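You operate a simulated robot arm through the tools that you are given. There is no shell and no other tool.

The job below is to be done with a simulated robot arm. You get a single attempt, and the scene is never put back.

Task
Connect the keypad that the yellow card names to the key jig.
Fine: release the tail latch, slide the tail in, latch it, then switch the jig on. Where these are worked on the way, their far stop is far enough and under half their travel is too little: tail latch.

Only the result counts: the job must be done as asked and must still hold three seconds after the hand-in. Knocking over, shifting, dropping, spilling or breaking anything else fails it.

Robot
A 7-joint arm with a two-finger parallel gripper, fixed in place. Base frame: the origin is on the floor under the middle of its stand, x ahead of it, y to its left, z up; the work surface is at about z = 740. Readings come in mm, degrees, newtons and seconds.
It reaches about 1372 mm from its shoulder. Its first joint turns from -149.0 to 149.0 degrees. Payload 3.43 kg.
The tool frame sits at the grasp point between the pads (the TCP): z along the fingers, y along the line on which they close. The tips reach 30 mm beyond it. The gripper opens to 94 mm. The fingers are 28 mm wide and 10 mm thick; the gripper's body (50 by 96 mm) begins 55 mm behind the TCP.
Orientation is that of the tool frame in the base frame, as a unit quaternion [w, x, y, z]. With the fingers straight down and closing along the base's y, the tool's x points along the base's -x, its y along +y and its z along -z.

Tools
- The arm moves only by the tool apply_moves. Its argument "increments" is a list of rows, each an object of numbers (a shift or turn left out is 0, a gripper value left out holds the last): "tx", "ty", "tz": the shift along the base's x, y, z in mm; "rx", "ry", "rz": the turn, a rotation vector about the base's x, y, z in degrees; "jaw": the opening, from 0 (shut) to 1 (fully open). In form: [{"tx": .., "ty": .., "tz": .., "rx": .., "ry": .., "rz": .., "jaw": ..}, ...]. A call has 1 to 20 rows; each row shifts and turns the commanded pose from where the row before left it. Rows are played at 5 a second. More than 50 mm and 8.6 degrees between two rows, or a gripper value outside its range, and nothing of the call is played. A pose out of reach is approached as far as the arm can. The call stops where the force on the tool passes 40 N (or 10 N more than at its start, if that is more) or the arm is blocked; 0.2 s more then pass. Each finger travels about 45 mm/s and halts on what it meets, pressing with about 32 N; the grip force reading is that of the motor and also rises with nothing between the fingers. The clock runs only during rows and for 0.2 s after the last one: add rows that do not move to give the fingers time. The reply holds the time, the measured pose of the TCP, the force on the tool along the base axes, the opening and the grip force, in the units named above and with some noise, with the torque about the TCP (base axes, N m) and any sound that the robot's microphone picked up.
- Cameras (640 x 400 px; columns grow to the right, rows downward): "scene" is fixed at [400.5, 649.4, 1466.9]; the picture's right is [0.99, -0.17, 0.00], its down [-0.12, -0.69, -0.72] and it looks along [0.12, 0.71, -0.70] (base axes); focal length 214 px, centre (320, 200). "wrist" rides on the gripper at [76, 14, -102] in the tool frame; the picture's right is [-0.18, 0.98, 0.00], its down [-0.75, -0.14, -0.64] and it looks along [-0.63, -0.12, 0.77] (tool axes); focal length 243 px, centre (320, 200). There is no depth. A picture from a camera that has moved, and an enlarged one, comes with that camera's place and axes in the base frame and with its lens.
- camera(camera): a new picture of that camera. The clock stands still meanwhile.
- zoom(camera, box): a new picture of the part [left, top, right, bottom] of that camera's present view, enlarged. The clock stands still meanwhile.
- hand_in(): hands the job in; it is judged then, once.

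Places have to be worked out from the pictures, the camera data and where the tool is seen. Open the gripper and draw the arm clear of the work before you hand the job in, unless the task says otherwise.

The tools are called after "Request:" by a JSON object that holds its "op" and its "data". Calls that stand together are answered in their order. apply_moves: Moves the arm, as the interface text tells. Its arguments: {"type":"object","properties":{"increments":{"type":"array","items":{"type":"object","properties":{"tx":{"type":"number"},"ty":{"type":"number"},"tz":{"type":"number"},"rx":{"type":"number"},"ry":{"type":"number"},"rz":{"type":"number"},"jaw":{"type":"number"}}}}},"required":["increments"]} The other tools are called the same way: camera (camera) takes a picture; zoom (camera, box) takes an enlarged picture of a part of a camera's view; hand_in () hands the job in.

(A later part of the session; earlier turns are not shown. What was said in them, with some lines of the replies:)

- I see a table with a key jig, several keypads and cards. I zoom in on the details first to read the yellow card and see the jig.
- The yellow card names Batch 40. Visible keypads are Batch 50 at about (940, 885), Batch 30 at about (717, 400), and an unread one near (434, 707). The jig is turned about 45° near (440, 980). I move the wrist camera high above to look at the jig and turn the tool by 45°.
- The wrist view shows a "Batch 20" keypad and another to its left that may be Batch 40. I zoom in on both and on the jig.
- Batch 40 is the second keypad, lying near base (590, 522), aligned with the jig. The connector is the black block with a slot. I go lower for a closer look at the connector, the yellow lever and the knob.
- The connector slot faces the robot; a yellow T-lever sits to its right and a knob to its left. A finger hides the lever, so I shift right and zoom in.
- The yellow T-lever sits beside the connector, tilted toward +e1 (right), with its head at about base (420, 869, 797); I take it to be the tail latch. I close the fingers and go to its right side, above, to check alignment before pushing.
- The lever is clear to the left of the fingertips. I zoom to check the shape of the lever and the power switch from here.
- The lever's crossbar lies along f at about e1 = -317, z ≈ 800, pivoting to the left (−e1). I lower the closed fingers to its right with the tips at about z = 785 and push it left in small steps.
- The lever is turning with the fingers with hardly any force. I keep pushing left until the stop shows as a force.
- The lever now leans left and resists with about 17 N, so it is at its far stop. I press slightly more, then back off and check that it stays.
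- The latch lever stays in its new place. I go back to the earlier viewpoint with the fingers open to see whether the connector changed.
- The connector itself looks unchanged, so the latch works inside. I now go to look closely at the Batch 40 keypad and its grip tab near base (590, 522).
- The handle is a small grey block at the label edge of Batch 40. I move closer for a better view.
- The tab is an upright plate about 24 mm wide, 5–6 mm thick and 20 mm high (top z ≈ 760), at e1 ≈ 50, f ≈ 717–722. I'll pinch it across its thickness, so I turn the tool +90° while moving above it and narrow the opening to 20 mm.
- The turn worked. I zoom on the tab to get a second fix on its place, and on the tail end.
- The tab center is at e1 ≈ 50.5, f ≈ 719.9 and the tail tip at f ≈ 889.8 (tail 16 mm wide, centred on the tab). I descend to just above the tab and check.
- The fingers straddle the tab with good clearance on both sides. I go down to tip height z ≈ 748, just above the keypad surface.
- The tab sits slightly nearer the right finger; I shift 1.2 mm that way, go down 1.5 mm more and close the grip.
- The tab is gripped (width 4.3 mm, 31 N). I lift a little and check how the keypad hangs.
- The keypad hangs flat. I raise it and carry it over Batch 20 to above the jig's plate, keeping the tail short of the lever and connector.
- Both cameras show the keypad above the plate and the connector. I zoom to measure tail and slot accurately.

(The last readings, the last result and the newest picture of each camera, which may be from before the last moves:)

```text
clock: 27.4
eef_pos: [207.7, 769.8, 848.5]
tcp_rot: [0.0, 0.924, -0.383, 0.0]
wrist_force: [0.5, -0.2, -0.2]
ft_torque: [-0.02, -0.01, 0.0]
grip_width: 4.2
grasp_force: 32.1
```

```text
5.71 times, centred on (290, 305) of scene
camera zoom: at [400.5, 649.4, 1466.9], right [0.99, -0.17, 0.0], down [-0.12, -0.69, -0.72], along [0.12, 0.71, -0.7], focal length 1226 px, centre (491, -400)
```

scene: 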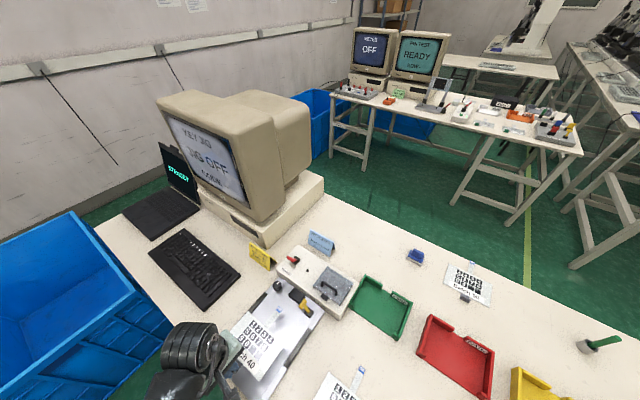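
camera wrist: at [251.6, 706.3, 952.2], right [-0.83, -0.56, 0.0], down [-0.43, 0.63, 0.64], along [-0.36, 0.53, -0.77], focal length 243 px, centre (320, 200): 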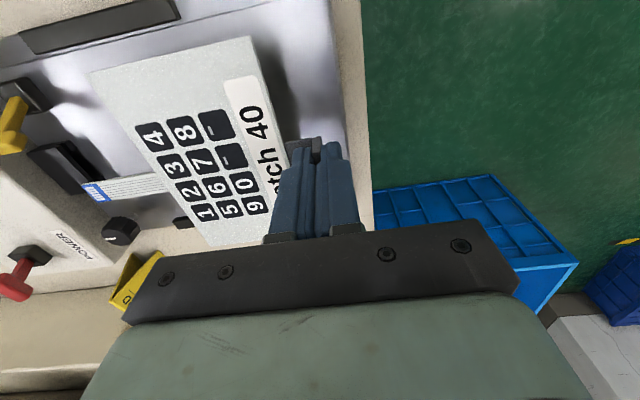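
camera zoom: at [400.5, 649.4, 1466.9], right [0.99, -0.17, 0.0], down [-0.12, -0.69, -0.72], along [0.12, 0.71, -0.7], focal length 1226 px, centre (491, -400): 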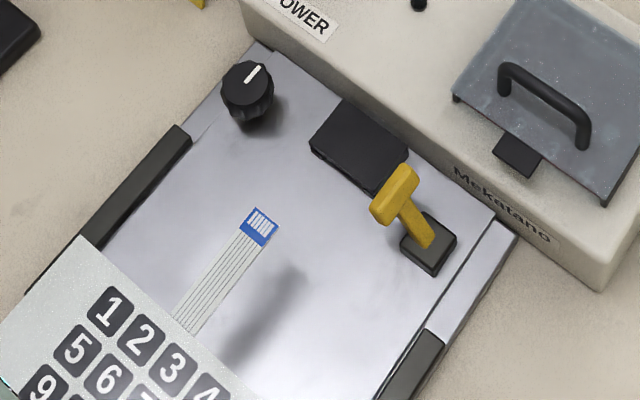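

I take finer zooms of the slot from both cameras for height and centre.

Request:
{"op": "zoom", "data": {"camera": "wrist", "box": [20, 130, 80, 180]}}

Request:
{"op": "zoom", "data": {"camera": "scene", "box": [285, 280, 320, 310]}}

```text
8.00 times, centred on (50, 155) of wrist
camera zoom: at [251.6, 706.3, 952.2], right [-0.83, -0.56, 0.0], down [-0.43, 0.63, 0.64], along [-0.36, 0.53, -0.77], focal length 1941 px, centre (2480, 560)
```

zoom: 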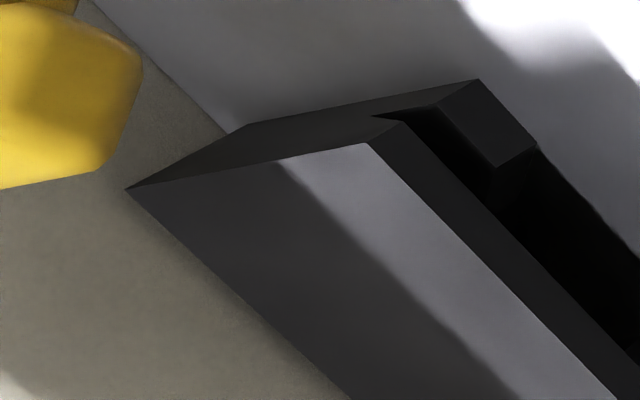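

```text
13.33 times, centred on (302, 295) of scene
camera zoom: at [400.5, 649.4, 1466.9], right [0.99, -0.17, 0.0], down [-0.12, -0.69, -0.72], along [0.12, 0.71, -0.7], focal length 2860 px, centre (553, -1067)
```

zoom: 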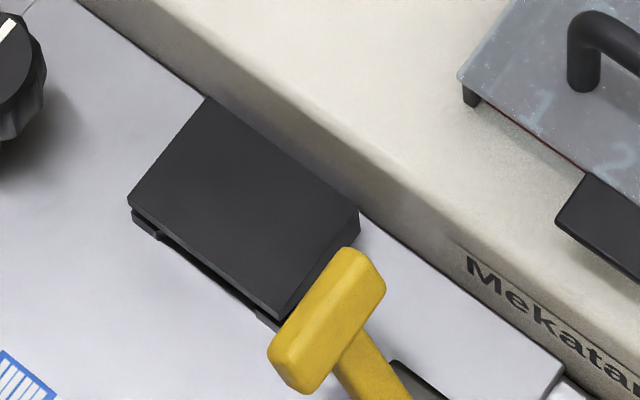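

Tail centre and slot centre both work out at e1 ≈ -398, so the lateral alignment is good; the tail tip is at f ≈ 861, some 45 mm short of the slot. I lower the keypad toward the plate.

Request:
{"op": "apply_moves", "data": {"increments": [{"tz": -15}, {"tz": -15}, {"tz": -12}, {"tz": -6}, {}]}}

Request:
{"op": "camera", "data": {"camera": "wrist"}}

Request:
{"op": "zoom", "data": {"camera": "scene", "box": [240, 270, 340, 340]}}

```text
clock: 28.6
eef_pos: [207.7, 768.5, 801.3]
tcp_rot: [0.0, 0.924, -0.383, 0.0]
wrist_force: [0.1, -0.2, -0.6]
ft_torque: [0.0, -0.02, -0.02]
grip_width: 4.3
grasp_force: 32.0
```

```text
taken
camera wrist: at [252.4, 705.7, 904.0], right [-0.83, -0.56, 0.0], down [-0.43, 0.63, 0.64], along [-0.36, 0.53, -0.77], focal length 243 px, centre (320, 200)
```

wrist: 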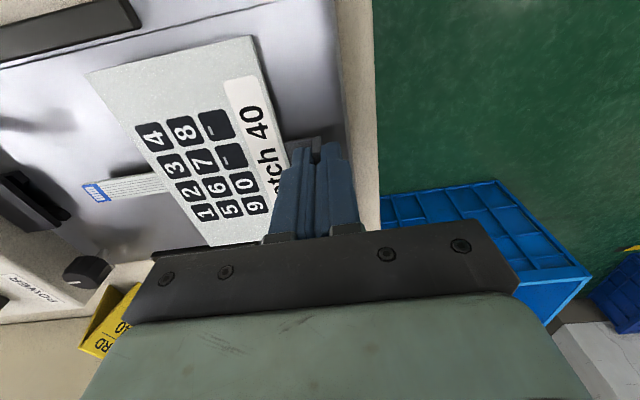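

```text
5.71 times, centred on (290, 305) of scene
camera zoom: at [400.5, 649.4, 1466.9], right [0.99, -0.17, 0.0], down [-0.12, -0.69, -0.72], along [0.12, 0.71, -0.7], focal length 1226 px, centre (491, -400)
```

zoom: 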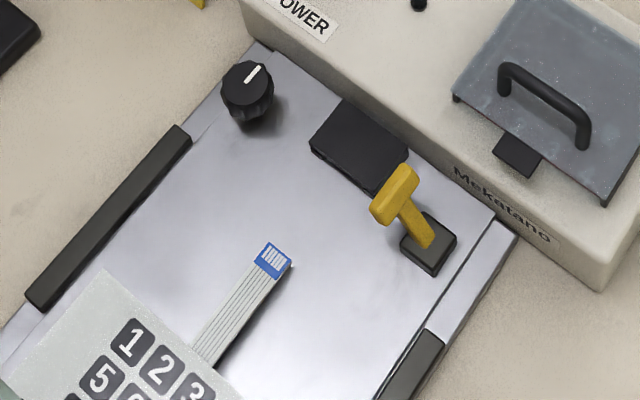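

No contact yet; the shadow is closing in on the tail. I lower in 2 mm steps and watch the vertical force.

Request:
{"op": "apply_moves", "data": {"increments": [{"tz": -2}, {"tz": -2}, {"tz": -2}, {}]}}

Request:
{"op": "zoom", "data": {"camera": "scene", "box": [260, 290, 310, 330]}}

Request:
{"op": "zoom", "data": {"camera": "wrist", "box": [0, 130, 160, 250]}}

```text
clock: 29.6
eef_pos: [209.2, 769.9, 794.8]
tcp_rot: [0.0, 0.924, -0.383, 0.0]
wrist_force: [0.1, 0.5, -0.1]
ft_torque: [-0.01, -0.01, 0.01]
grip_width: 4.5
grasp_force: 31.9
```

```text
10.00 times, centred on (285, 310) of scene
camera zoom: at [400.5, 649.4, 1466.9], right [0.99, -0.17, 0.0], down [-0.12, -0.69, -0.72], along [0.12, 0.71, -0.7], focal length 2145 px, centre (670, -900)
```

zoom: 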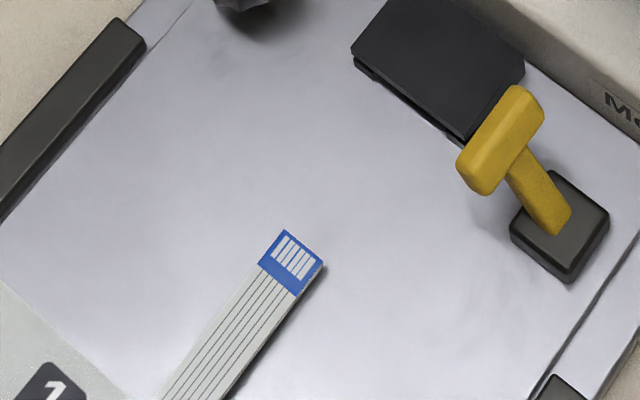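

```text
3.33 times, centred on (80, 190) of wrist
camera zoom: at [252.7, 705.8, 898.2], right [-0.83, -0.56, 0.0], down [-0.43, 0.63, 0.64], along [-0.36, 0.53, -0.77], focal length 809 px, centre (1120, 233)
```

zoom: 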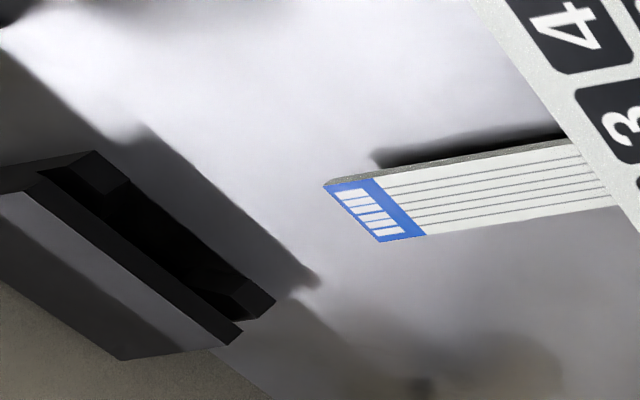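

Still free, and the shadow is very near the tail. I keep lowering in 1.5 mm steps.

Request:
{"op": "apply_moves", "data": {"increments": [{"tz": -1.5}, {"tz": -1.5}, {}]}}

Request:
{"op": "apply_moves", "data": {"increments": [{"tz": -1.5}, {"tz": -1}, {}]}}

Request:
{"op": "zoom", "data": {"camera": "wrist", "box": [0, 130, 160, 250]}}

```text
clock: 30.4
eef_pos: [209.2, 769.3, 792.2]
tcp_rot: [0.0, 0.924, -0.383, 0.0]
wrist_force: [0.8, -0.1, 0.5]
ft_torque: [-0.04, 0.04, 0.0]
grip_width: 4.6
grasp_force: 31.6
```

```text
clock: 31.2
eef_pos: [209.7, 768.5, 790.1]
tcp_rot: [0.0, 0.924, -0.383, 0.0]
wrist_force: [-0.6, 0.7, 8.1]
ft_torque: [-0.02, -0.02, -0.04]
grip_width: 4.5
grasp_force: 31.9
```

```text
3.33 times, centred on (80, 190) of wrist
camera zoom: at [252.8, 705.5, 892.9], right [-0.83, -0.56, 0.0], down [-0.43, 0.63, 0.64], along [-0.36, 0.53, -0.77], focal length 809 px, centre (1120, 233)
```

zoom: 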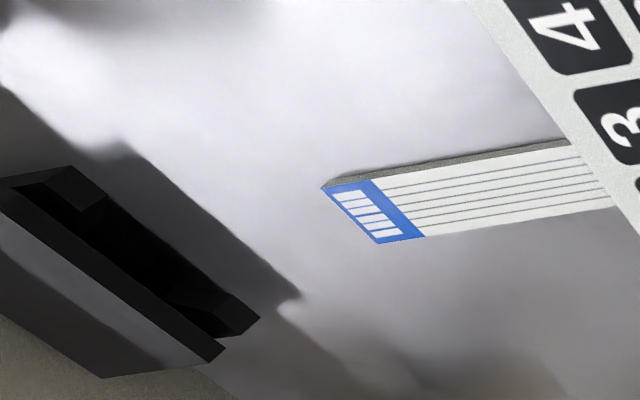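

The keypad touched the plate at TCP z ≈ 790 (8 N). I ease off by 0.7 mm and zoom in closely on the slot and tail.

Request:
{"op": "apply_moves", "data": {"increments": [{"tz": 0.7}, {}]}}

Request:
{"op": "zoom", "data": {"camera": "wrist", "box": [0, 160, 80, 220]}}

Request:
{"op": "zoom", "data": {"camera": "scene", "box": [270, 280, 310, 310]}}

```text
clock: 31.8
eef_pos: [207.9, 769.0, 789.4]
tcp_rot: [-0.001, 0.924, -0.383, 0.0]
wrist_force: [0.9, 0.3, 0.1]
ft_torque: [0.03, 0.07, -0.02]
grip_width: 4.4
grasp_force: 31.9
```

```text
6.67 times, centred on (40, 190) of wrist
camera zoom: at [252.9, 705.8, 893.0], right [-0.83, -0.56, 0.0], down [-0.43, 0.63, 0.64], along [-0.36, 0.53, -0.77], focal length 1618 px, centre (2187, 267)
```

zoom: 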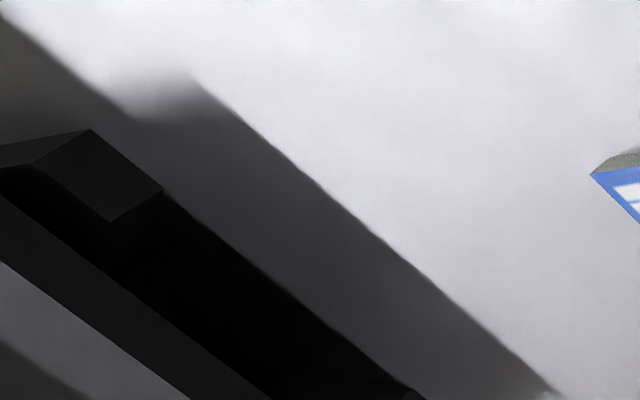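

```text
13.33 times, centred on (290, 295) of scene
camera zoom: at [400.5, 649.4, 1466.9], right [0.99, -0.17, 0.0], down [-0.12, -0.69, -0.72], along [0.12, 0.71, -0.7], focal length 2860 px, centre (720, -1067)
```

zoom: 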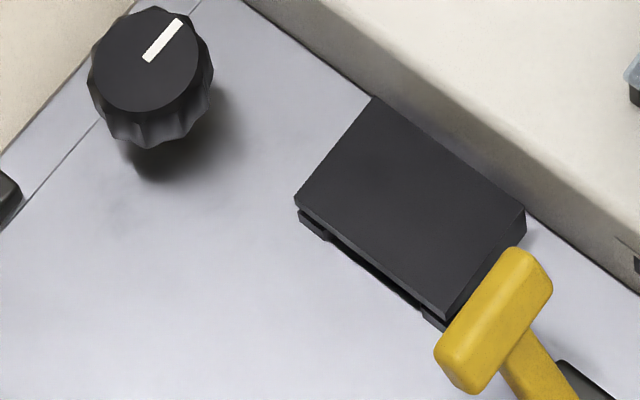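

Keypad rests lightly on the plate with the tail lined up with the slot. I slide it forward 35 mm along the plate and look again.

Request:
{"op": "apply_moves", "data": {"increments": [{"tx": 4.95, "ty": 4.95}, {"tx": 4.95, "ty": 4.95}, {"tx": 4.95, "ty": 4.95}, {"tx": 4.95, "ty": 4.95}, {"tx": 4.95, "ty": 4.95}, {}]}}

Request:
{"op": "camera", "data": {"camera": "wrist"}}

Request:
{"op": "zoom", "data": {"camera": "wrist", "box": [20, 140, 140, 230]}}

Request:
{"op": "zoom", "data": {"camera": "scene", "box": [270, 280, 310, 310]}}

```text
clock: 33.2
eef_pos: [233.9, 795.3, 790.1]
tcp_rot: [0.0, 0.924, -0.383, 0.0]
wrist_force: [0.4, -0.9, 0.4]
ft_torque: [-0.02, 0.01, 0.01]
grip_width: 4.5
grasp_force: 31.8
```

```text
taken
camera wrist: at [277.9, 731.1, 893.6], right [-0.83, -0.56, 0.0], down [-0.43, 0.63, 0.64], along [-0.36, 0.53, -0.77], focal length 243 px, centre (320, 200)
```

wrist: 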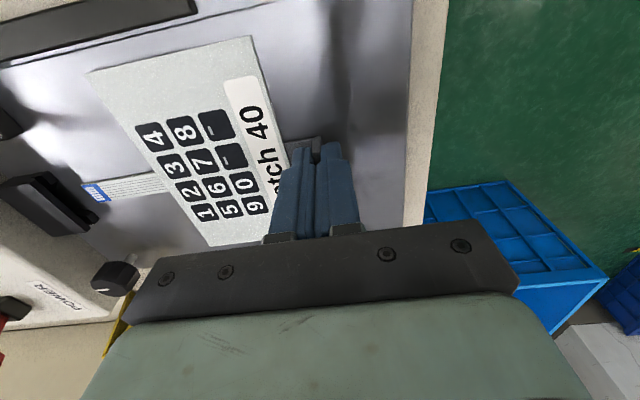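

```text
4.44 times, centred on (80, 185) of wrist
camera zoom: at [277.9, 731.1, 893.6], right [-0.83, -0.56, 0.0], down [-0.43, 0.63, 0.64], along [-0.36, 0.53, -0.77], focal length 1078 px, centre (1387, 267)
```

zoom: 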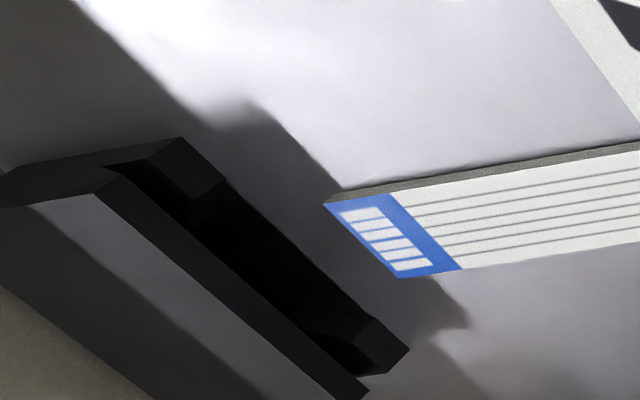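

```text
13.33 times, centred on (290, 295) of scene
camera zoom: at [400.5, 649.4, 1466.9], right [0.99, -0.17, 0.0], down [-0.12, -0.69, -0.72], along [0.12, 0.71, -0.7], focal length 2860 px, centre (720, -1067)
```

zoom: 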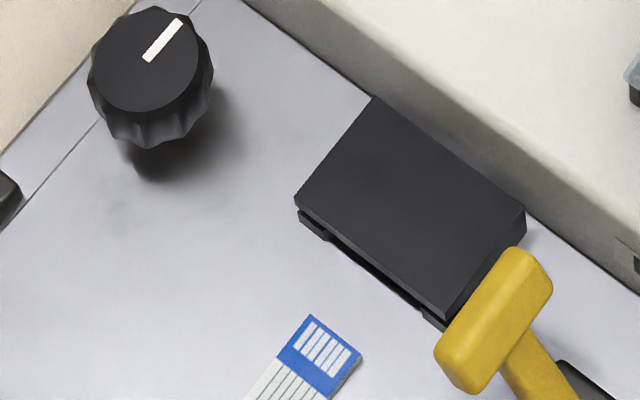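

The tail centreline points at the middle of the mouth, about 15 mm ahead. I advance 18 mm in small steps and watch the force.

Request:
{"op": "apply_moves", "data": {"increments": [{"tx": 2.83, "ty": 2.83}, {"tx": 2.83, "ty": 2.83}, {"tx": 2.12, "ty": 2.12}, {"tx": 2.12, "ty": 2.12}, {"tx": 2.12, "ty": 2.12}, {}]}}

Request:
{"op": "zoom", "data": {"camera": "wrist", "box": [20, 140, 140, 230]}}

Request:
{"op": "zoom", "data": {"camera": "scene", "box": [270, 280, 310, 310]}}

```text
clock: 34.6
eef_pos: [246.0, 806.3, 791.4]
tcp_rot: [0.0, 0.924, -0.382, 0.0]
wrist_force: [0.7, 0.8, -0.6]
ft_torque: [0.01, 0.0, -0.01]
grip_width: 4.3
grasp_force: 32.2
```

```text
4.44 times, centred on (80, 185) of wrist
camera zoom: at [289.7, 742.8, 893.1], right [-0.83, -0.56, 0.0], down [-0.43, 0.63, 0.64], along [-0.36, 0.53, -0.77], focal length 1078 px, centre (1387, 267)
```

zoom: 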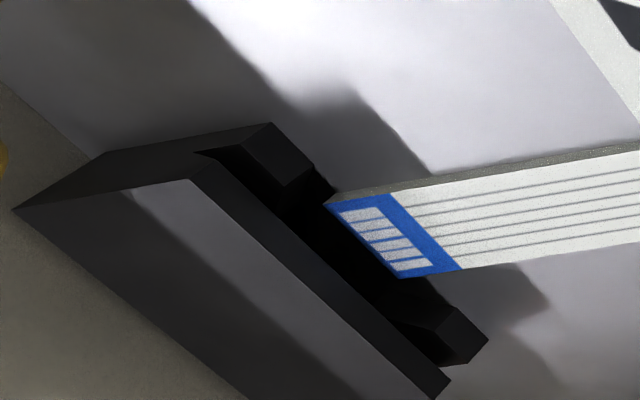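

```text
13.33 times, centred on (290, 295) of scene
camera zoom: at [400.5, 649.4, 1466.9], right [0.99, -0.17, 0.0], down [-0.12, -0.69, -0.72], along [0.12, 0.71, -0.7], focal length 2860 px, centre (720, -1067)
```

zoom: 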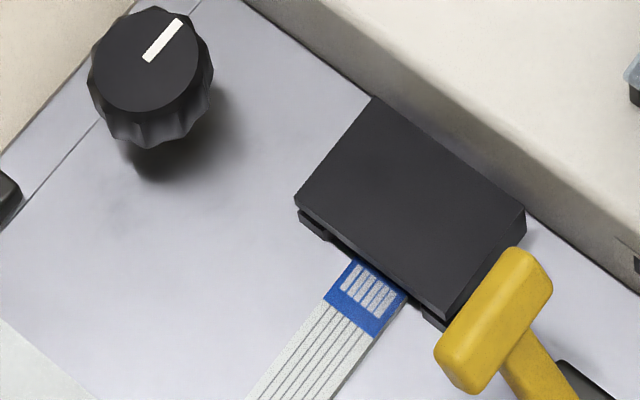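

The tail enters the mouth, about 0.7 mm off to the right; I correct that and push on in 2 mm steps.

Request:
{"op": "apply_moves", "data": {"increments": [{"tx": 0.91, "ty": 1.91}, {"tx": 1.41, "ty": 1.41}, {"tx": 1.41, "ty": 1.41}, {"tx": 1.41, "ty": 1.41}, {}]}}

Request:
{"op": "zoom", "data": {"camera": "wrist", "box": [20, 140, 140, 230]}}

Request:
{"op": "zoom", "data": {"camera": "scene", "box": [270, 280, 310, 310]}}

```text
clock: 35.8
eef_pos: [251.2, 812.0, 790.1]
tcp_rot: [0.0, 0.924, -0.383, 0.0]
wrist_force: [-0.5, -0.8, -0.6]
ft_torque: [0.01, 0.01, 0.08]
grip_width: 4.2
grasp_force: 32.2
```

```text
4.44 times, centred on (80, 185) of wrist
camera zoom: at [295.2, 748.7, 893.0], right [-0.83, -0.56, 0.0], down [-0.43, 0.63, 0.64], along [-0.36, 0.53, -0.77], focal length 1078 px, centre (1387, 267)
```

zoom: 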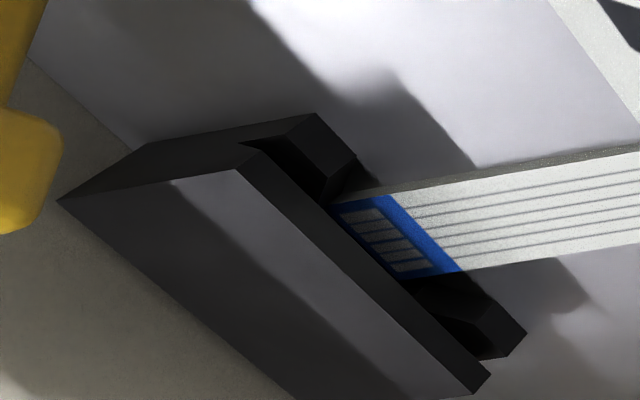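

```text
13.33 times, centred on (290, 295) of scene
camera zoom: at [400.5, 649.4, 1466.9], right [0.99, -0.17, 0.0], down [-0.12, -0.69, -0.72], along [0.12, 0.71, -0.7], focal length 2860 px, centre (720, -1067)
```

zoom: 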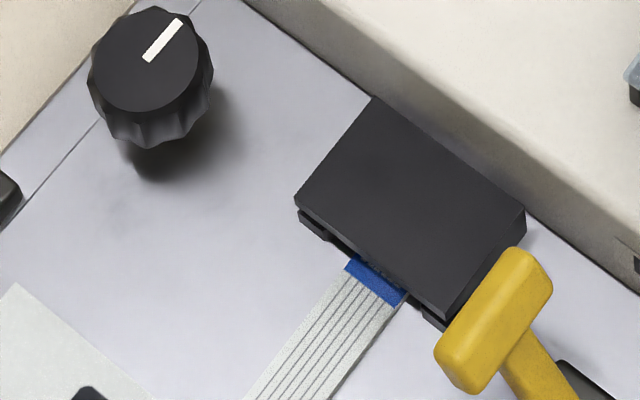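

Centred and no resistance yet. I continue in 2 mm steps.

Request:
{"op": "apply_moves", "data": {"increments": [{"tx": 1.41, "ty": 1.41}, {"tx": 1.41, "ty": 1.41}, {"tx": 1.41, "ty": 1.41}, {}]}}

Request:
{"op": "zoom", "data": {"camera": "wrist", "box": [20, 140, 140, 230]}}

Request:
{"op": "zoom", "data": {"camera": "scene", "box": [270, 280, 310, 310]}}

```text
clock: 36.8
eef_pos: [254.5, 815.7, 790.0]
tcp_rot: [0.0, 0.924, -0.383, 0.0]
wrist_force: [-0.5, 0.2, -0.4]
ft_torque: [-0.01, 0.0, 0.0]
grip_width: 4.2
grasp_force: 32.1
```

```text
4.44 times, centred on (80, 185) of wrist
camera zoom: at [299.2, 752.8, 893.3], right [-0.83, -0.56, 0.0], down [-0.43, 0.63, 0.64], along [-0.36, 0.53, -0.77], focal length 1078 px, centre (1387, 267)
```

zoom: 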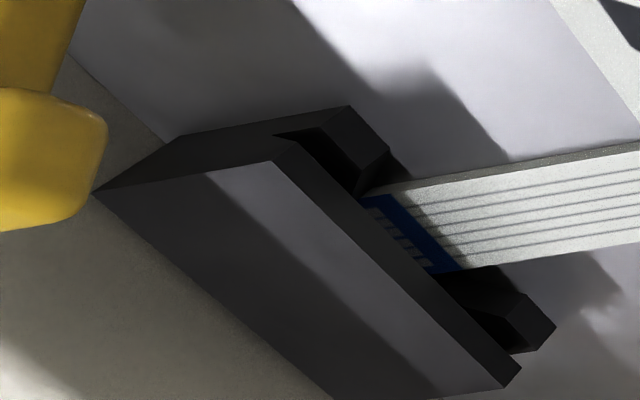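

```text
13.33 times, centred on (290, 295) of scene
camera zoom: at [400.5, 649.4, 1466.9], right [0.99, -0.17, 0.0], down [-0.12, -0.69, -0.72], along [0.12, 0.71, -0.7], focal length 2860 px, centre (720, -1067)
```

zoom: 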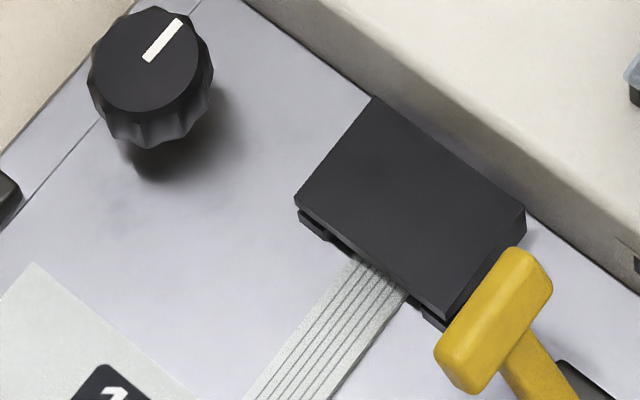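

Tail is within about 1 mm of the slot centre and meets no resistance. I keep going in 2 mm steps until a stop shows.

Request:
{"op": "apply_moves", "data": {"increments": [{"tx": 1.21, "ty": 1.61}, {"tx": 1.41, "ty": 1.41}, {}]}}

Request:
{"op": "apply_moves", "data": {"increments": [{"tx": 1.41, "ty": 1.41}, {"tx": 0.7, "ty": 0.7}, {}]}}

Request:
{"op": "zoom", "data": {"camera": "wrist", "box": [20, 140, 140, 230]}}

Request:
{"op": "zoom", "data": {"camera": "scene", "box": [270, 280, 310, 310]}}

```text
clock: 37.6
eef_pos: [257.8, 819.5, 791.6]
tcp_rot: [0.0, 0.924, -0.383, 0.0]
wrist_force: [-0.5, 0.4, -0.2]
ft_torque: [0.02, 0.0, 0.03]
grip_width: 4.1
grasp_force: 32.0
```

```text
clock: 38.4
eef_pos: [259.1, 820.3, 789.9]
tcp_rot: [-0.001, 0.924, -0.383, 0.0]
wrist_force: [-0.9, 0.1, 0.5]
ft_torque: [0.0, -0.01, 0.0]
grip_width: 4.7
grasp_force: 32.0
```

```text
4.44 times, centred on (80, 185) of wrist
camera zoom: at [303.7, 757.4, 893.1], right [-0.83, -0.56, 0.0], down [-0.43, 0.63, 0.64], along [-0.36, 0.53, -0.77], focal length 1078 px, centre (1387, 267)
```

zoom: 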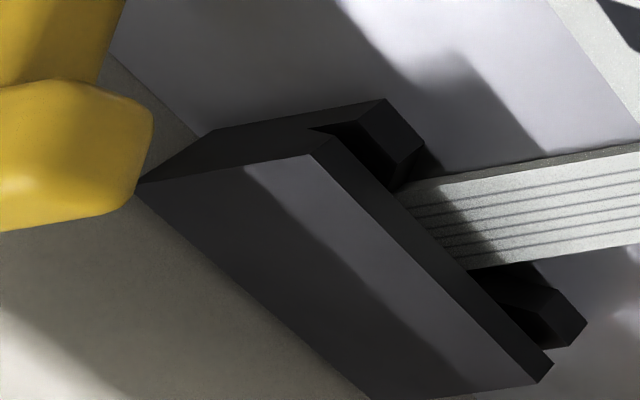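

```text
13.33 times, centred on (290, 295) of scene
camera zoom: at [400.5, 649.4, 1466.9], right [0.99, -0.17, 0.0], down [-0.12, -0.69, -0.72], along [0.12, 0.71, -0.7], focal length 2860 px, centre (720, -1067)
```

zoom: 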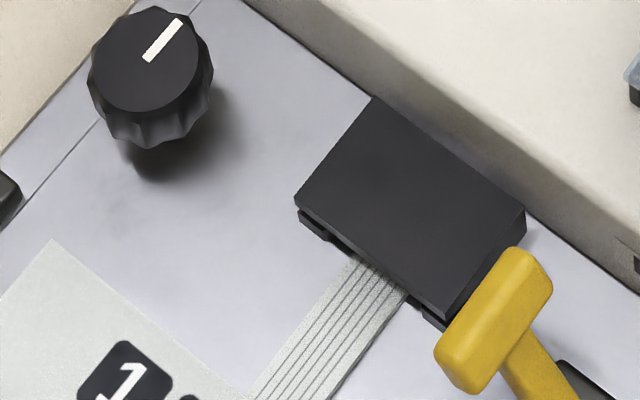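

About 20 mm of tail is inside without resistance; the connector is about 31 mm deep. I go on until a stop appears.

Request:
{"op": "apply_moves", "data": {"increments": [{"tx": 1.41, "ty": 1.41}, {"tx": 0.7, "ty": 0.7}, {}]}}

Request:
{"op": "apply_moves", "data": {"increments": [{"tx": 0.7, "ty": 0.7}, {"tx": 0.7, "ty": 0.7}, {}]}}

Request:
{"op": "apply_moves", "data": {"increments": [{"tx": 0.7, "ty": 0.7}, {"tx": 0.7, "ty": 0.7}, {}]}}

```text
clock: 39.2
eef_pos: [259.2, 821.8, 789.8]
tcp_rot: [0.001, 0.924, -0.383, -0.001]
wrist_force: [-10.8, -11.7, 1.6]
ft_torque: [-0.31, 0.25, -0.02]
grip_width: 4.4
grasp_force: 31.9
```

```text
clock: 40.0
eef_pos: [261.3, 822.3, 791.7]
tcp_rot: [0.003, 0.924, -0.382, 0.0]
wrist_force: [-26.4, -25.0, 3.3]
ft_torque: [-0.56, 0.65, 0.11]
grip_width: 4.6
grasp_force: 32.1
```

```text
clock: 40.6
eef_pos: [260.8, 822.1, 790.1]
tcp_rot: [0.007, 0.924, -0.382, -0.002]
wrist_force: [-7.3, -5.4, 2.8]
ft_torque: [0.01, 0.15, 0.09]
grip_width: 4.4
grasp_force: 31.9
stopped in row 2: the force on the tool passed its limit at 48 N (the readings are from after the stop); the commanded pose is now the measured one
```

The tail hit its end stop with about 935 mm tip position — roughly 22 mm inside — and the force rose to 48 N. I open the fingers moderately, straighten the tool, lift off and look.

Request:
{"op": "apply_moves", "data": {"increments": [{}, {"jaw": 0.2}, {"jaw": 0.2}, {"jaw": 0.2}, {"tz": 10, "rx": 0.65, "ry": -0.52, "jaw": 0.2}, {"tz": 20}, {"tz": 40}, {}]}}

Request:
{"op": "camera", "data": {"camera": "wrist"}}

Request:
{"op": "zoom", "data": {"camera": "scene", "box": [220, 260, 340, 350]}}

```text
clock: 42.4
eef_pos: [262.7, 822.5, 861.6]
tcp_rot: [-0.001, 0.924, -0.383, 0.001]
wrist_force: [-0.8, 0.4, -0.9]
ft_torque: [0.01, 0.01, -0.02]
grip_width: 18.9
grasp_force: 0.0
```

```text
taken
camera wrist: at [306.1, 759.3, 963.5], right [-0.82, -0.57, 0.0], down [-0.43, 0.63, 0.64], along [-0.36, 0.53, -0.77], focal length 243 px, centre (320, 200)
```

wrist: 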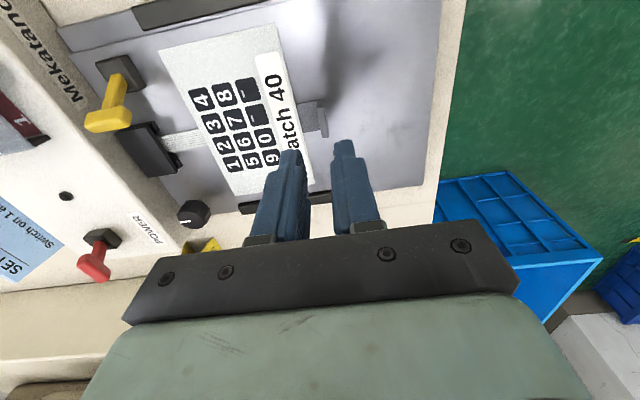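

```text
4.44 times, centred on (280, 305) of scene
camera zoom: at [400.5, 649.4, 1466.9], right [0.99, -0.17, 0.0], down [-0.12, -0.69, -0.72], along [0.12, 0.71, -0.7], focal length 953 px, centre (498, -267)
```

zoom: 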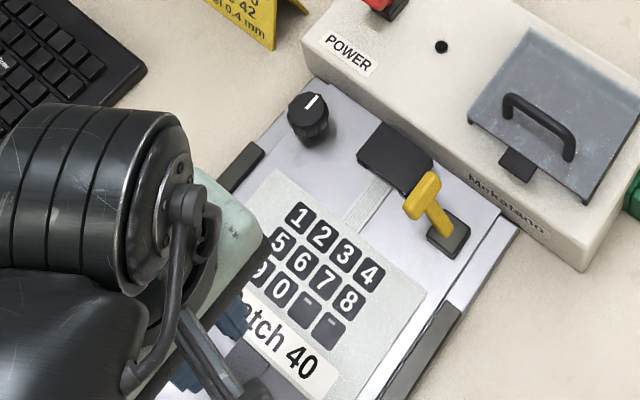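

The keypad lies flat on the plate with its tail in the connector. I zoom in to check how it sits.

Request:
{"op": "zoom", "data": {"camera": "wrist", "box": [80, 40, 260, 210]}}

Request:
{"op": "zoom", "data": {"camera": "scene", "box": [275, 280, 315, 310]}}

```text
2.35 times, centred on (170, 125) of wrist
camera zoom: at [306.1, 759.3, 963.5], right [-0.82, -0.57, 0.0], down [-0.43, 0.63, 0.64], along [-0.36, 0.53, -0.77], focal length 571 px, centre (673, 376)
```

zoom: 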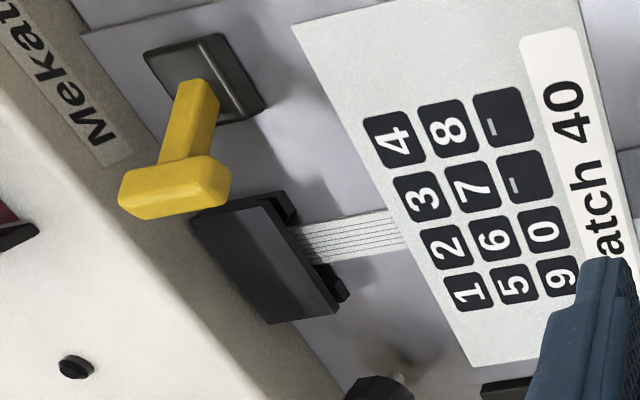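

```text
13.33 times, centred on (295, 295) of scene
camera zoom: at [400.5, 649.4, 1466.9], right [0.99, -0.17, 0.0], down [-0.12, -0.69, -0.72], along [0.12, 0.71, -0.7], focal length 2860 px, centre (653, -1067)
```

zoom: 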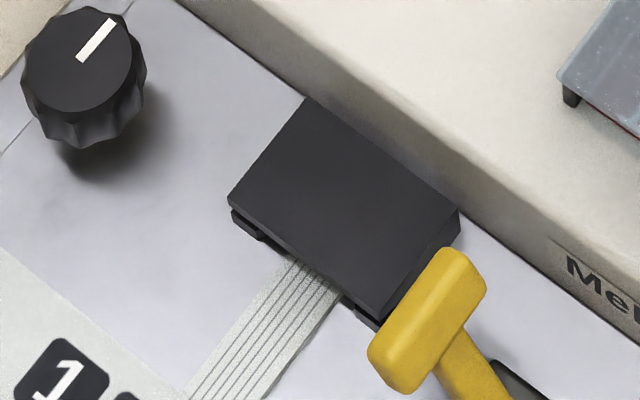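

The tail sits centred in the connector. Next I close the fingers, go above the connector on the left side of the yellow lever, ready to push the latch back to the right.

Request:
{"op": "apply_moves", "data": {"increments": [{"tx": 25.6, "ty": 24.2, "jaw": 0}, {"tx": 25.6, "ty": 24.2, "jaw": 0}, {"tx": 25.6, "ty": 24.2, "jaw": 0}, {"tx": 25.7, "ty": 24.3, "jaw": 0}, {"jaw": 0}]}}

Request:
{"op": "camera", "data": {"camera": "wrist"}}

Request:
{"op": "zoom", "data": {"camera": "scene", "box": [240, 240, 360, 330]}}

```text
clock: 43.6
eef_pos: [364.6, 920.4, 861.3]
tcp_rot: [-0.001, 0.924, -0.382, 0.002]
wrist_force: [-0.2, 0.0, 0.6]
ft_torque: [0.01, 0.03, 0.01]
grip_width: 0.0
grasp_force: 32.0
```

```text
taken
camera wrist: at [408.9, 856.7, 963.2], right [-0.82, -0.57, 0.0], down [-0.43, 0.63, 0.64], along [-0.36, 0.53, -0.77], focal length 243 px, centre (320, 200)
```

wrist: 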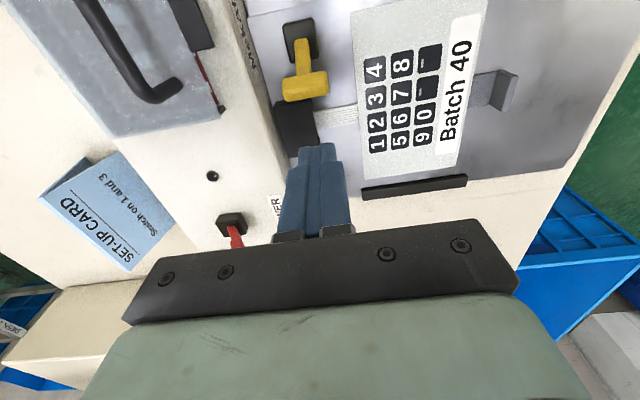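

```text
4.44 times, centred on (300, 285) of scene
camera zoom: at [400.5, 649.4, 1466.9], right [0.99, -0.17, 0.0], down [-0.12, -0.69, -0.72], along [0.12, 0.71, -0.7], focal length 953 px, centre (409, -178)
```

zoom: 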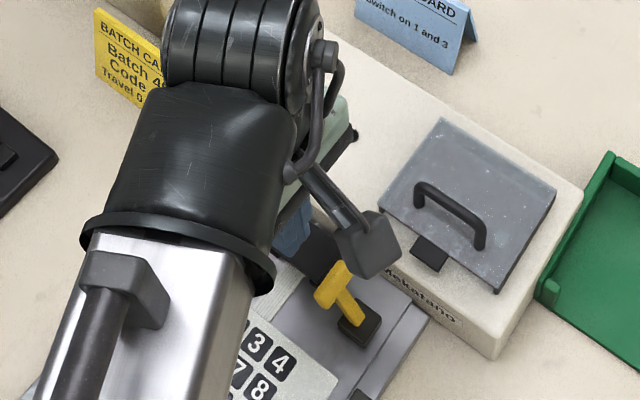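

The fingers are left of the lever over the connector. I descend to tip z ≈ 785 and push toward +e1.

Request:
{"op": "apply_moves", "data": {"increments": [{"tz": -20}, {"tz": -15}, {"tz": -11}, {}]}}

Request:
{"op": "camera", "data": {"camera": "wrist"}}

```text
clock: 44.6
eef_pos: [364.2, 919.1, 813.9]
tcp_rot: [-0.001, 0.924, -0.383, 0.001]
wrist_force: [0.7, 0.7, -0.1]
ft_torque: [-0.01, 0.0, 0.02]
grip_width: 0.0
grasp_force: 32.3
```

```text
taken
camera wrist: at [408.7, 856.1, 916.8], right [-0.82, -0.57, 0.0], down [-0.43, 0.63, 0.64], along [-0.36, 0.53, -0.77], focal length 243 px, centre (320, 200)
```

wrist: 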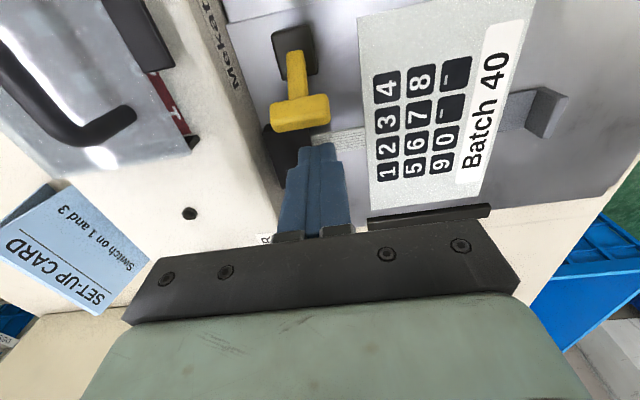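

Aligned with the lever. I push right in 5 mm steps.

Request:
{"op": "apply_moves", "data": {"increments": [{"tx": 5.6, "ty": -1.4}, {"tx": 3.54, "ty": -3.54}, {"tx": 3.54, "ty": -3.54}, {"tx": 3.54, "ty": -3.54}, {"tx": 3.54, "ty": -3.54}, {"tx": 3.54, "ty": -3.54}, {"tx": 3.54, "ty": -3.54}, {"tx": 3.54, "ty": -3.54}, {}]}}

Request:
{"op": "camera", "data": {"camera": "wrist"}}

```text
clock: 46.6
eef_pos: [393.7, 894.2, 813.5]
tcp_rot: [-0.001, 0.924, -0.383, 0.001]
wrist_force: [-0.3, 1.0, 0.7]
ft_torque: [-0.01, 0.01, -0.01]
grip_width: 0.0
grasp_force: 32.1
```

```text
taken
camera wrist: at [438.3, 830.2, 917.0], right [-0.82, -0.57, 0.0], down [-0.43, 0.63, 0.64], along [-0.36, 0.53, -0.77], focal length 243 px, centre (320, 200)
```

wrist: 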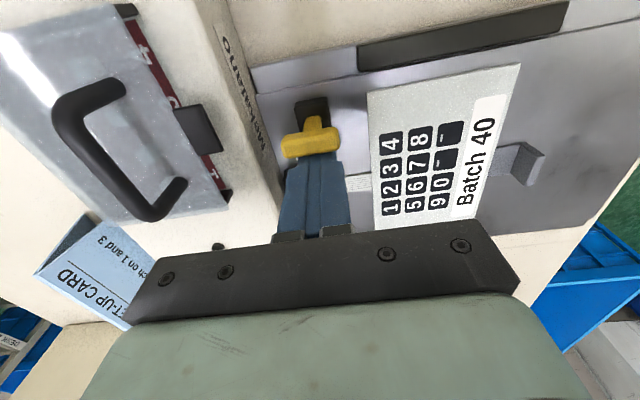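

The lever is about upright now. I continue to its far stop, watching the force.

Request:
{"op": "apply_moves", "data": {"increments": [{"tx": 3.54, "ty": -3.54}, {"tx": 3.54, "ty": -3.54}, {"tx": 2.83, "ty": -2.83}, {"tx": 1.41, "ty": -1.41}, {}]}}

Request:
{"op": "apply_moves", "data": {"increments": [{"tx": 1.41, "ty": -1.41}, {"tx": 1.41, "ty": -1.41}, {}]}}

```text
clock: 47.8
eef_pos: [402.3, 884.3, 814.4]
tcp_rot: [-0.001, 0.924, -0.382, -0.002]
wrist_force: [-21.2, 25.8, 5.2]
ft_torque: [0.77, 0.55, 0.01]
grip_width: 0.0
grasp_force: 32.1
```

```text
clock: 48.3
eef_pos: [402.8, 885.2, 814.9]
tcp_rot: [-0.004, 0.924, -0.382, -0.006]
wrist_force: [-8.8, 6.4, 3.8]
ft_torque: [0.16, 0.18, -0.02]
grip_width: 0.0
grasp_force: 31.9
stopped in row 2: the force on the tool passed its limit at 45 N (the readings are from after the stop); the commanded pose is now the measured one
```

The latch lever is at its right far stop (45 N). I back off, straighten the tool, rise and check that lever and tail stayed.

Request:
{"op": "apply_moves", "data": {"increments": [{"tx": -5, "ty": 5}, {"tx": -7, "ty": 7, "rx": -0.69, "ry": -0.46}, {"tz": 25}, {"tz": 30}, {}]}}

Request:
{"op": "camera", "data": {"camera": "wrist"}}

Request:
{"op": "zoom", "data": {"camera": "wrist", "box": [240, 50, 400, 170]}}

Request:
{"op": "zoom", "data": {"camera": "scene", "box": [160, 90, 280, 210]}}

```text
clock: 49.5
eef_pos: [391.0, 897.0, 870.9]
tcp_rot: [0.002, 0.925, -0.381, 0.001]
wrist_force: [-0.3, 0.1, -0.2]
ft_torque: [0.01, -0.01, 0.04]
grip_width: 0.0
grasp_force: 31.5
```

```text
taken
camera wrist: at [436.2, 833.8, 973.7], right [-0.82, -0.57, 0.0], down [-0.44, 0.63, 0.64], along [-0.36, 0.53, -0.77], focal length 243 px, centre (320, 200)
```

wrist: 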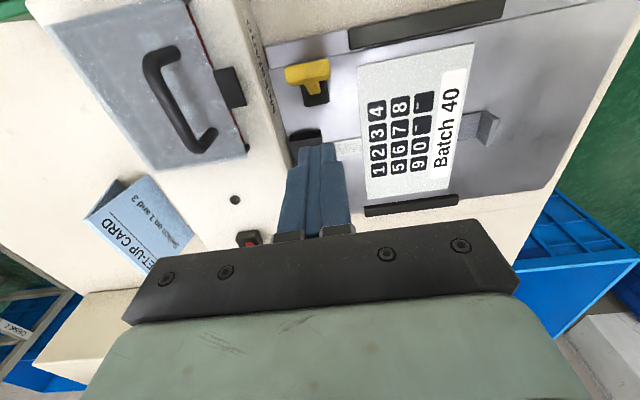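

```text
3.33 times, centred on (320, 110) of wrist
camera zoom: at [436.2, 833.8, 973.7], right [-0.82, -0.57, 0.0], down [-0.44, 0.63, 0.64], along [-0.36, 0.53, -0.77], focal length 809 px, centre (320, 500)
```

zoom: 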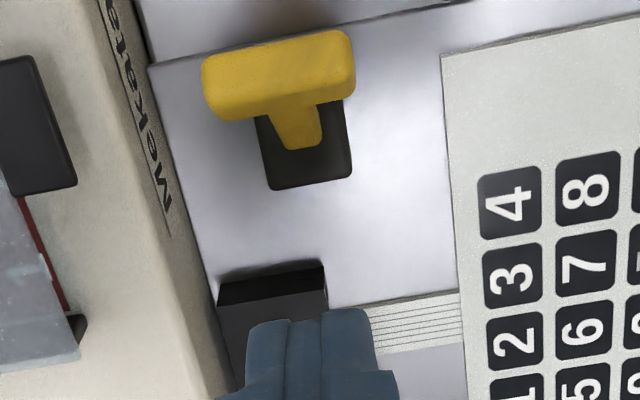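

```text
3.33 times, centred on (220, 150) of scene
camera zoom: at [400.5, 649.4, 1466.9], right [0.99, -0.17, 0.0], down [-0.12, -0.69, -0.72], along [0.12, 0.71, -0.7], focal length 715 px, centre (653, 367)
```

zoom: 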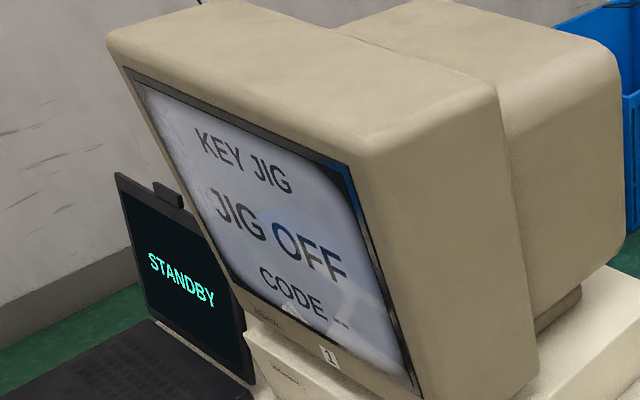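

The latch holds to the right and the tail is in. The power lever's head is at about e1 = -466.5, f = 988, z = 836, tilted toward the robot. I move in front of it with closed fingers.

Request:
{"op": "apply_moves", "data": {"increments": [{"tz": 10, "rx": -0.1, "ry": -0.1}, {"tx": -11.3, "ty": 26.9}, {"tx": -11.3, "ty": 26.9}, {"tx": -11.3, "ty": 26.9}, {"tx": -11.3, "ty": 26.9}, {}]}}

Request:
{"op": "camera", "data": {"camera": "wrist"}}

Request:
{"op": "zoom", "data": {"camera": "scene", "box": [240, 210, 360, 300]}}

```text
clock: 50.9
eef_pos: [348.2, 1004.1, 880.2]
tcp_rot: [0.002, 0.924, -0.381, 0.003]
wrist_force: [0.0, 0.3, -0.4]
ft_torque: [-0.02, 0.01, 0.01]
grip_width: 0.0
grasp_force: 32.0
```

```text
taken
camera wrist: at [391.8, 940.8, 983.3], right [-0.82, -0.57, 0.0], down [-0.44, 0.63, 0.64], along [-0.36, 0.52, -0.77], focal length 243 px, centre (320, 200)
```

wrist: 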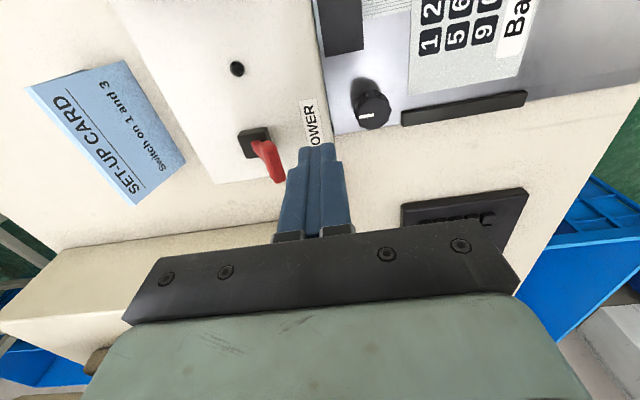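

```text
4.44 times, centred on (300, 255) of scene
camera zoom: at [400.5, 649.4, 1466.9], right [0.99, -0.17, 0.0], down [-0.12, -0.69, -0.72], along [0.12, 0.71, -0.7], focal length 953 px, centre (409, -44)
```

zoom: 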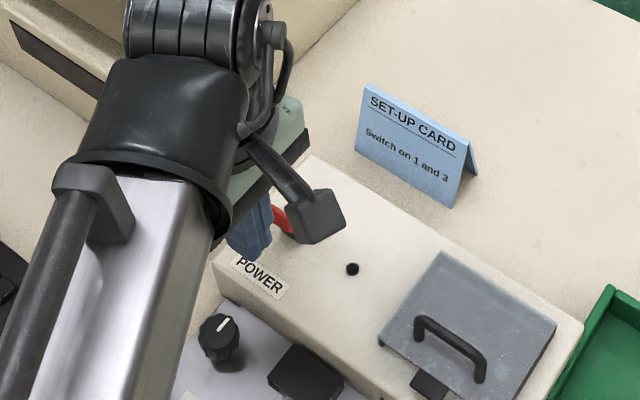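

The fingers stand before the power lever. I zoom to confirm the lever's shape and bar direction.

Request:
{"op": "zoom", "data": {"camera": "wrist", "box": [200, 90, 360, 210]}}

```text
3.33 times, centred on (280, 150) of wrist
camera zoom: at [391.8, 940.8, 983.3], right [-0.82, -0.57, 0.0], down [-0.44, 0.63, 0.64], along [-0.36, 0.52, -0.77], focal length 809 px, centre (453, 367)
```

zoom: 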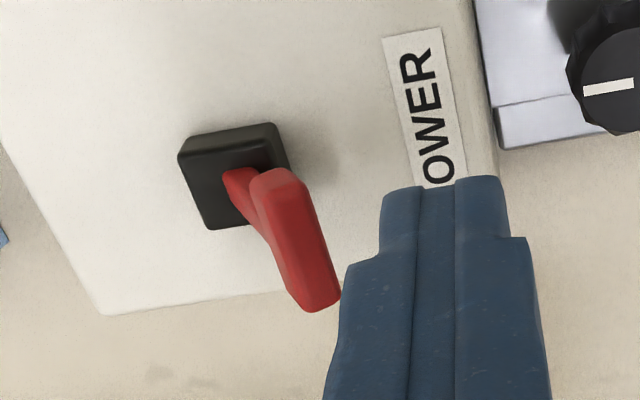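

The bar runs along e1 and leans toward the fingers. I lower to tip z ≈ 822 and push the lever forward (+f).

Request:
{"op": "apply_moves", "data": {"increments": [{"tx": -1.4, "ty": 1.4, "tz": -14}, {"tz": -14}, {}, {"tx": 3.54, "ty": 3.54}, {"tx": 3.54, "ty": 3.54}, {"tx": 3.54, "ty": 3.54}, {"tx": 3.54, "ty": 3.54}, {"tx": 3.54, "ty": 3.54}, {"tx": 3.54, "ty": 3.54}, {"tx": 3.54, "ty": 3.54}, {"tx": 3.54, "ty": 3.54}, {}]}}

Request:
{"op": "camera", "data": {"camera": "wrist"}}

```text
clock: 53.5
eef_pos: [374.0, 1034.0, 852.9]
tcp_rot: [0.002, 0.924, -0.381, 0.002]
wrist_force: [0.2, -0.4, 0.0]
ft_torque: [0.01, 0.0, 0.0]
grip_width: 0.1
grasp_force: 31.8
```

```text
taken
camera wrist: at [417.6, 970.5, 955.3], right [-0.82, -0.57, 0.0], down [-0.44, 0.63, 0.64], along [-0.36, 0.52, -0.77], focal length 243 px, centre (320, 200)
```

wrist: 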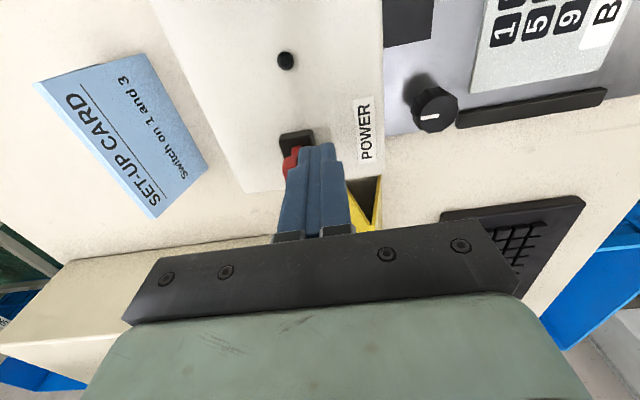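

The lever is moving along freely. I push on to its far stop.

Request:
{"op": "apply_moves", "data": {"increments": [{"tx": 3.54, "ty": 3.54}, {"tx": 2.83, "ty": 2.83}, {"tx": 2.12, "ty": 2.12}, {"tx": 1.41, "ty": 1.41}, {}]}}

Request:
{"op": "zoom", "data": {"camera": "scene", "box": [160, 90, 280, 210]}}

```text
clock: 54.7
eef_pos: [382.6, 1045.3, 851.4]
tcp_rot: [0.002, 0.925, -0.381, 0.001]
wrist_force: [0.1, 0.0, -1.5]
ft_torque: [0.0, 0.03, -0.03]
grip_width: 0.0
grasp_force: 31.9
```

```text
3.33 times, centred on (220, 150) of scene
camera zoom: at [400.5, 649.4, 1466.9], right [0.99, -0.17, 0.0], down [-0.12, -0.69, -0.72], along [0.12, 0.71, -0.7], focal length 715 px, centre (653, 367)
```

zoom: 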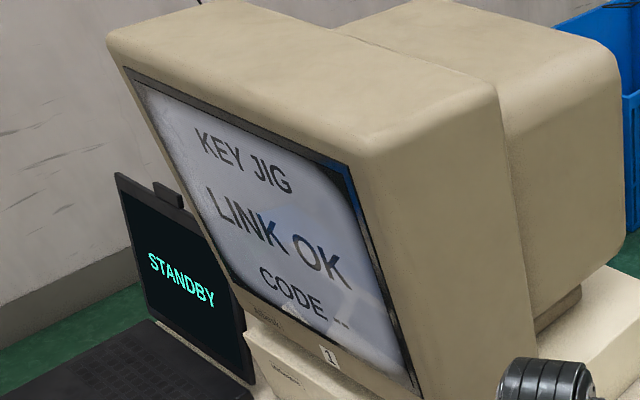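

The monitor now shows LINK OK. I press the lever a little further to be sure it rests at its stop.

Request:
{"op": "apply_moves", "data": {"increments": [{"tx": 1.41, "ty": 1.41}, {"tx": 1.41, "ty": 1.41}, {"tx": 1.41, "ty": 1.41}, {}]}}

Request:
{"op": "zoom", "data": {"camera": "wrist", "box": [220, 90, 380, 210]}}

```text
clock: 55.7
eef_pos: [385.6, 1047.0, 852.3]
tcp_rot: [0.004, 0.925, -0.381, 0.001]
wrist_force: [-14.6, -14.6, 0.7]
ft_torque: [-0.41, 0.43, 0.06]
grip_width: 0.0
grasp_force: 31.6
```

```text
3.33 times, centred on (300, 150) of wrist
camera zoom: at [430.1, 983.5, 955.6], right [-0.82, -0.57, 0.0], down [-0.44, 0.64, 0.64], along [-0.36, 0.52, -0.77], focal length 809 px, centre (387, 367)
```

zoom: 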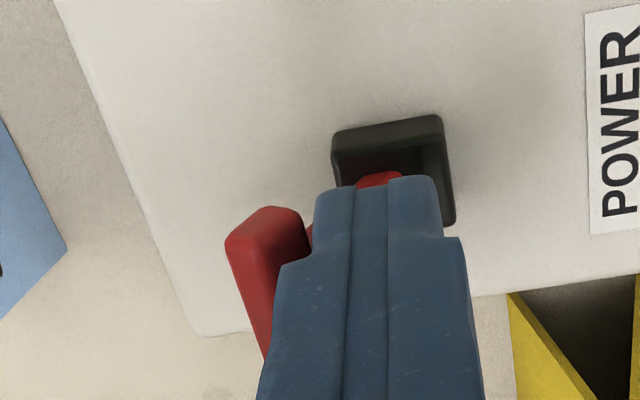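

The power lever is at its far stop (20 N). I back away, rise well above the jig, then open the gripper and draw clear.

Request:
{"op": "apply_moves", "data": {"increments": [{"tx": -4, "ty": -4}, {"tx": -7, "ty": -7}, {"tx": -3, "ty": -3, "tz": 25}, {"tz": 40}, {"tz": 45}, {"tz": 45}, {"tx": 10, "ty": -35, "tz": 20, "jaw": 0.5}, {"tx": 15, "ty": -40, "jaw": 0.5}, {"tx": 15, "ty": -40, "jaw": 0.5}, {"tx": 15, "ty": -40, "jaw": 0.5}, {"tx": 15, "ty": -40, "jaw": 0.5}, {"tx": 15, "ty": -40, "jaw": 0.5}, {"tx": 20, "ty": -40, "jaw": 0.5}, {"tx": 20, "ty": -40, "jaw": 1}, {"tx": 20, "ty": -40, "jaw": 1}, {"jaw": 1}, {"jaw": 1}]}}

Request:
{"op": "camera", "data": {"camera": "scene"}}

Request:
{"op": "zoom", "data": {"camera": "scene", "box": [160, 90, 280, 210]}}

Request:
{"op": "zoom", "data": {"camera": "scene", "box": [220, 230, 380, 350]}}

```text
clock: 59.3
eef_pos: [518.0, 677.2, 1025.5]
tcp_rot: [0.001, 0.925, -0.381, 0.002]
wrist_force: [-0.7, -0.2, -0.5]
ft_torque: [-0.01, 0.0, 0.01]
grip_width: 93.9
grasp_force: 0.0
```

```text
taken
```

scene: 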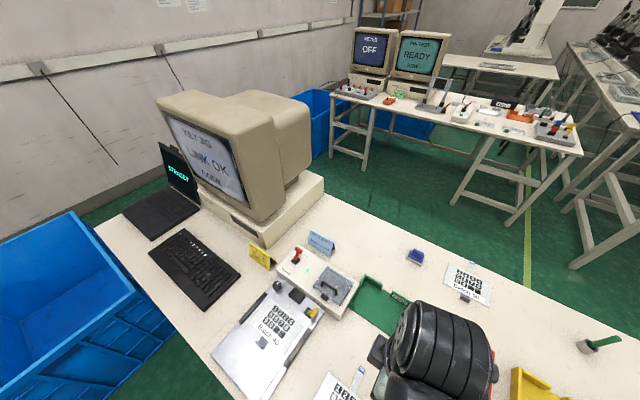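

```text
3.33 times, centred on (220, 150) of scene
camera zoom: at [400.5, 649.4, 1466.9], right [0.99, -0.17, 0.0], down [-0.12, -0.69, -0.72], along [0.12, 0.71, -0.7], focal length 715 px, centre (653, 367)
```

zoom: 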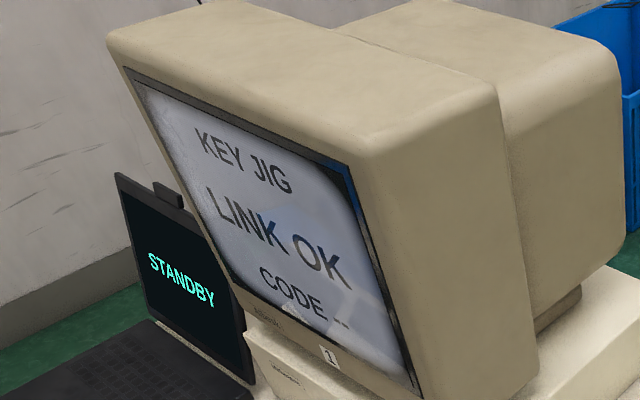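

```text
3.33 times, centred on (300, 290) of scene
camera zoom: at [400.5, 649.4, 1466.9], right [0.99, -0.17, 0.0], down [-0.12, -0.69, -0.72], along [0.12, 0.71, -0.7], focal length 715 px, centre (387, -100)
```

zoom: 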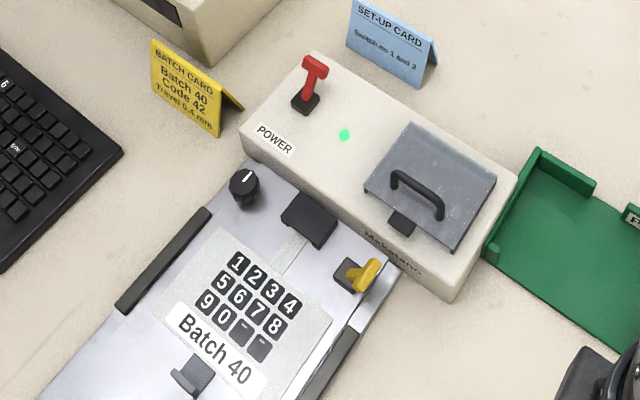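

The Batch 40 keypad is in the jig, latched, with the lamp green and LINK OK on the monitor. The gripper is open and the arm is clear, so I hand the job in.

Request:
{"op": "hand_in", "data": {}}

```text
The job is handed in.
```

The Batch 40 keypad, the one the yellow card names, is connected to the key jig and the job is handed in. I don't have the judge's verdict, only that it was received.

- **Tail latch:** I took the yellow lever beside the connector to be the latch, since nothing labels it. I pushed it to its far stop to release it. After the tail was in, I pushed it back to its other stop.
- **Tail:** I slid it into the connector until it hit the end stop, and the keypad lies flat on the plate.
- **Jig power:** The red switch is at its far stop. The jig's lamp turned green and the monitor changed from JIG OFF to LINK OK. It still read that about five seconds later, just before I handed in.

The monitor's code line still reads "--", although the card gives Code 42. I left the code, the knob and the blue set-up card's switches alone because the task did not ask for them.

Nothing else was knocked or moved that I could see. I opened the gripper and drew the arm clear before handing in.
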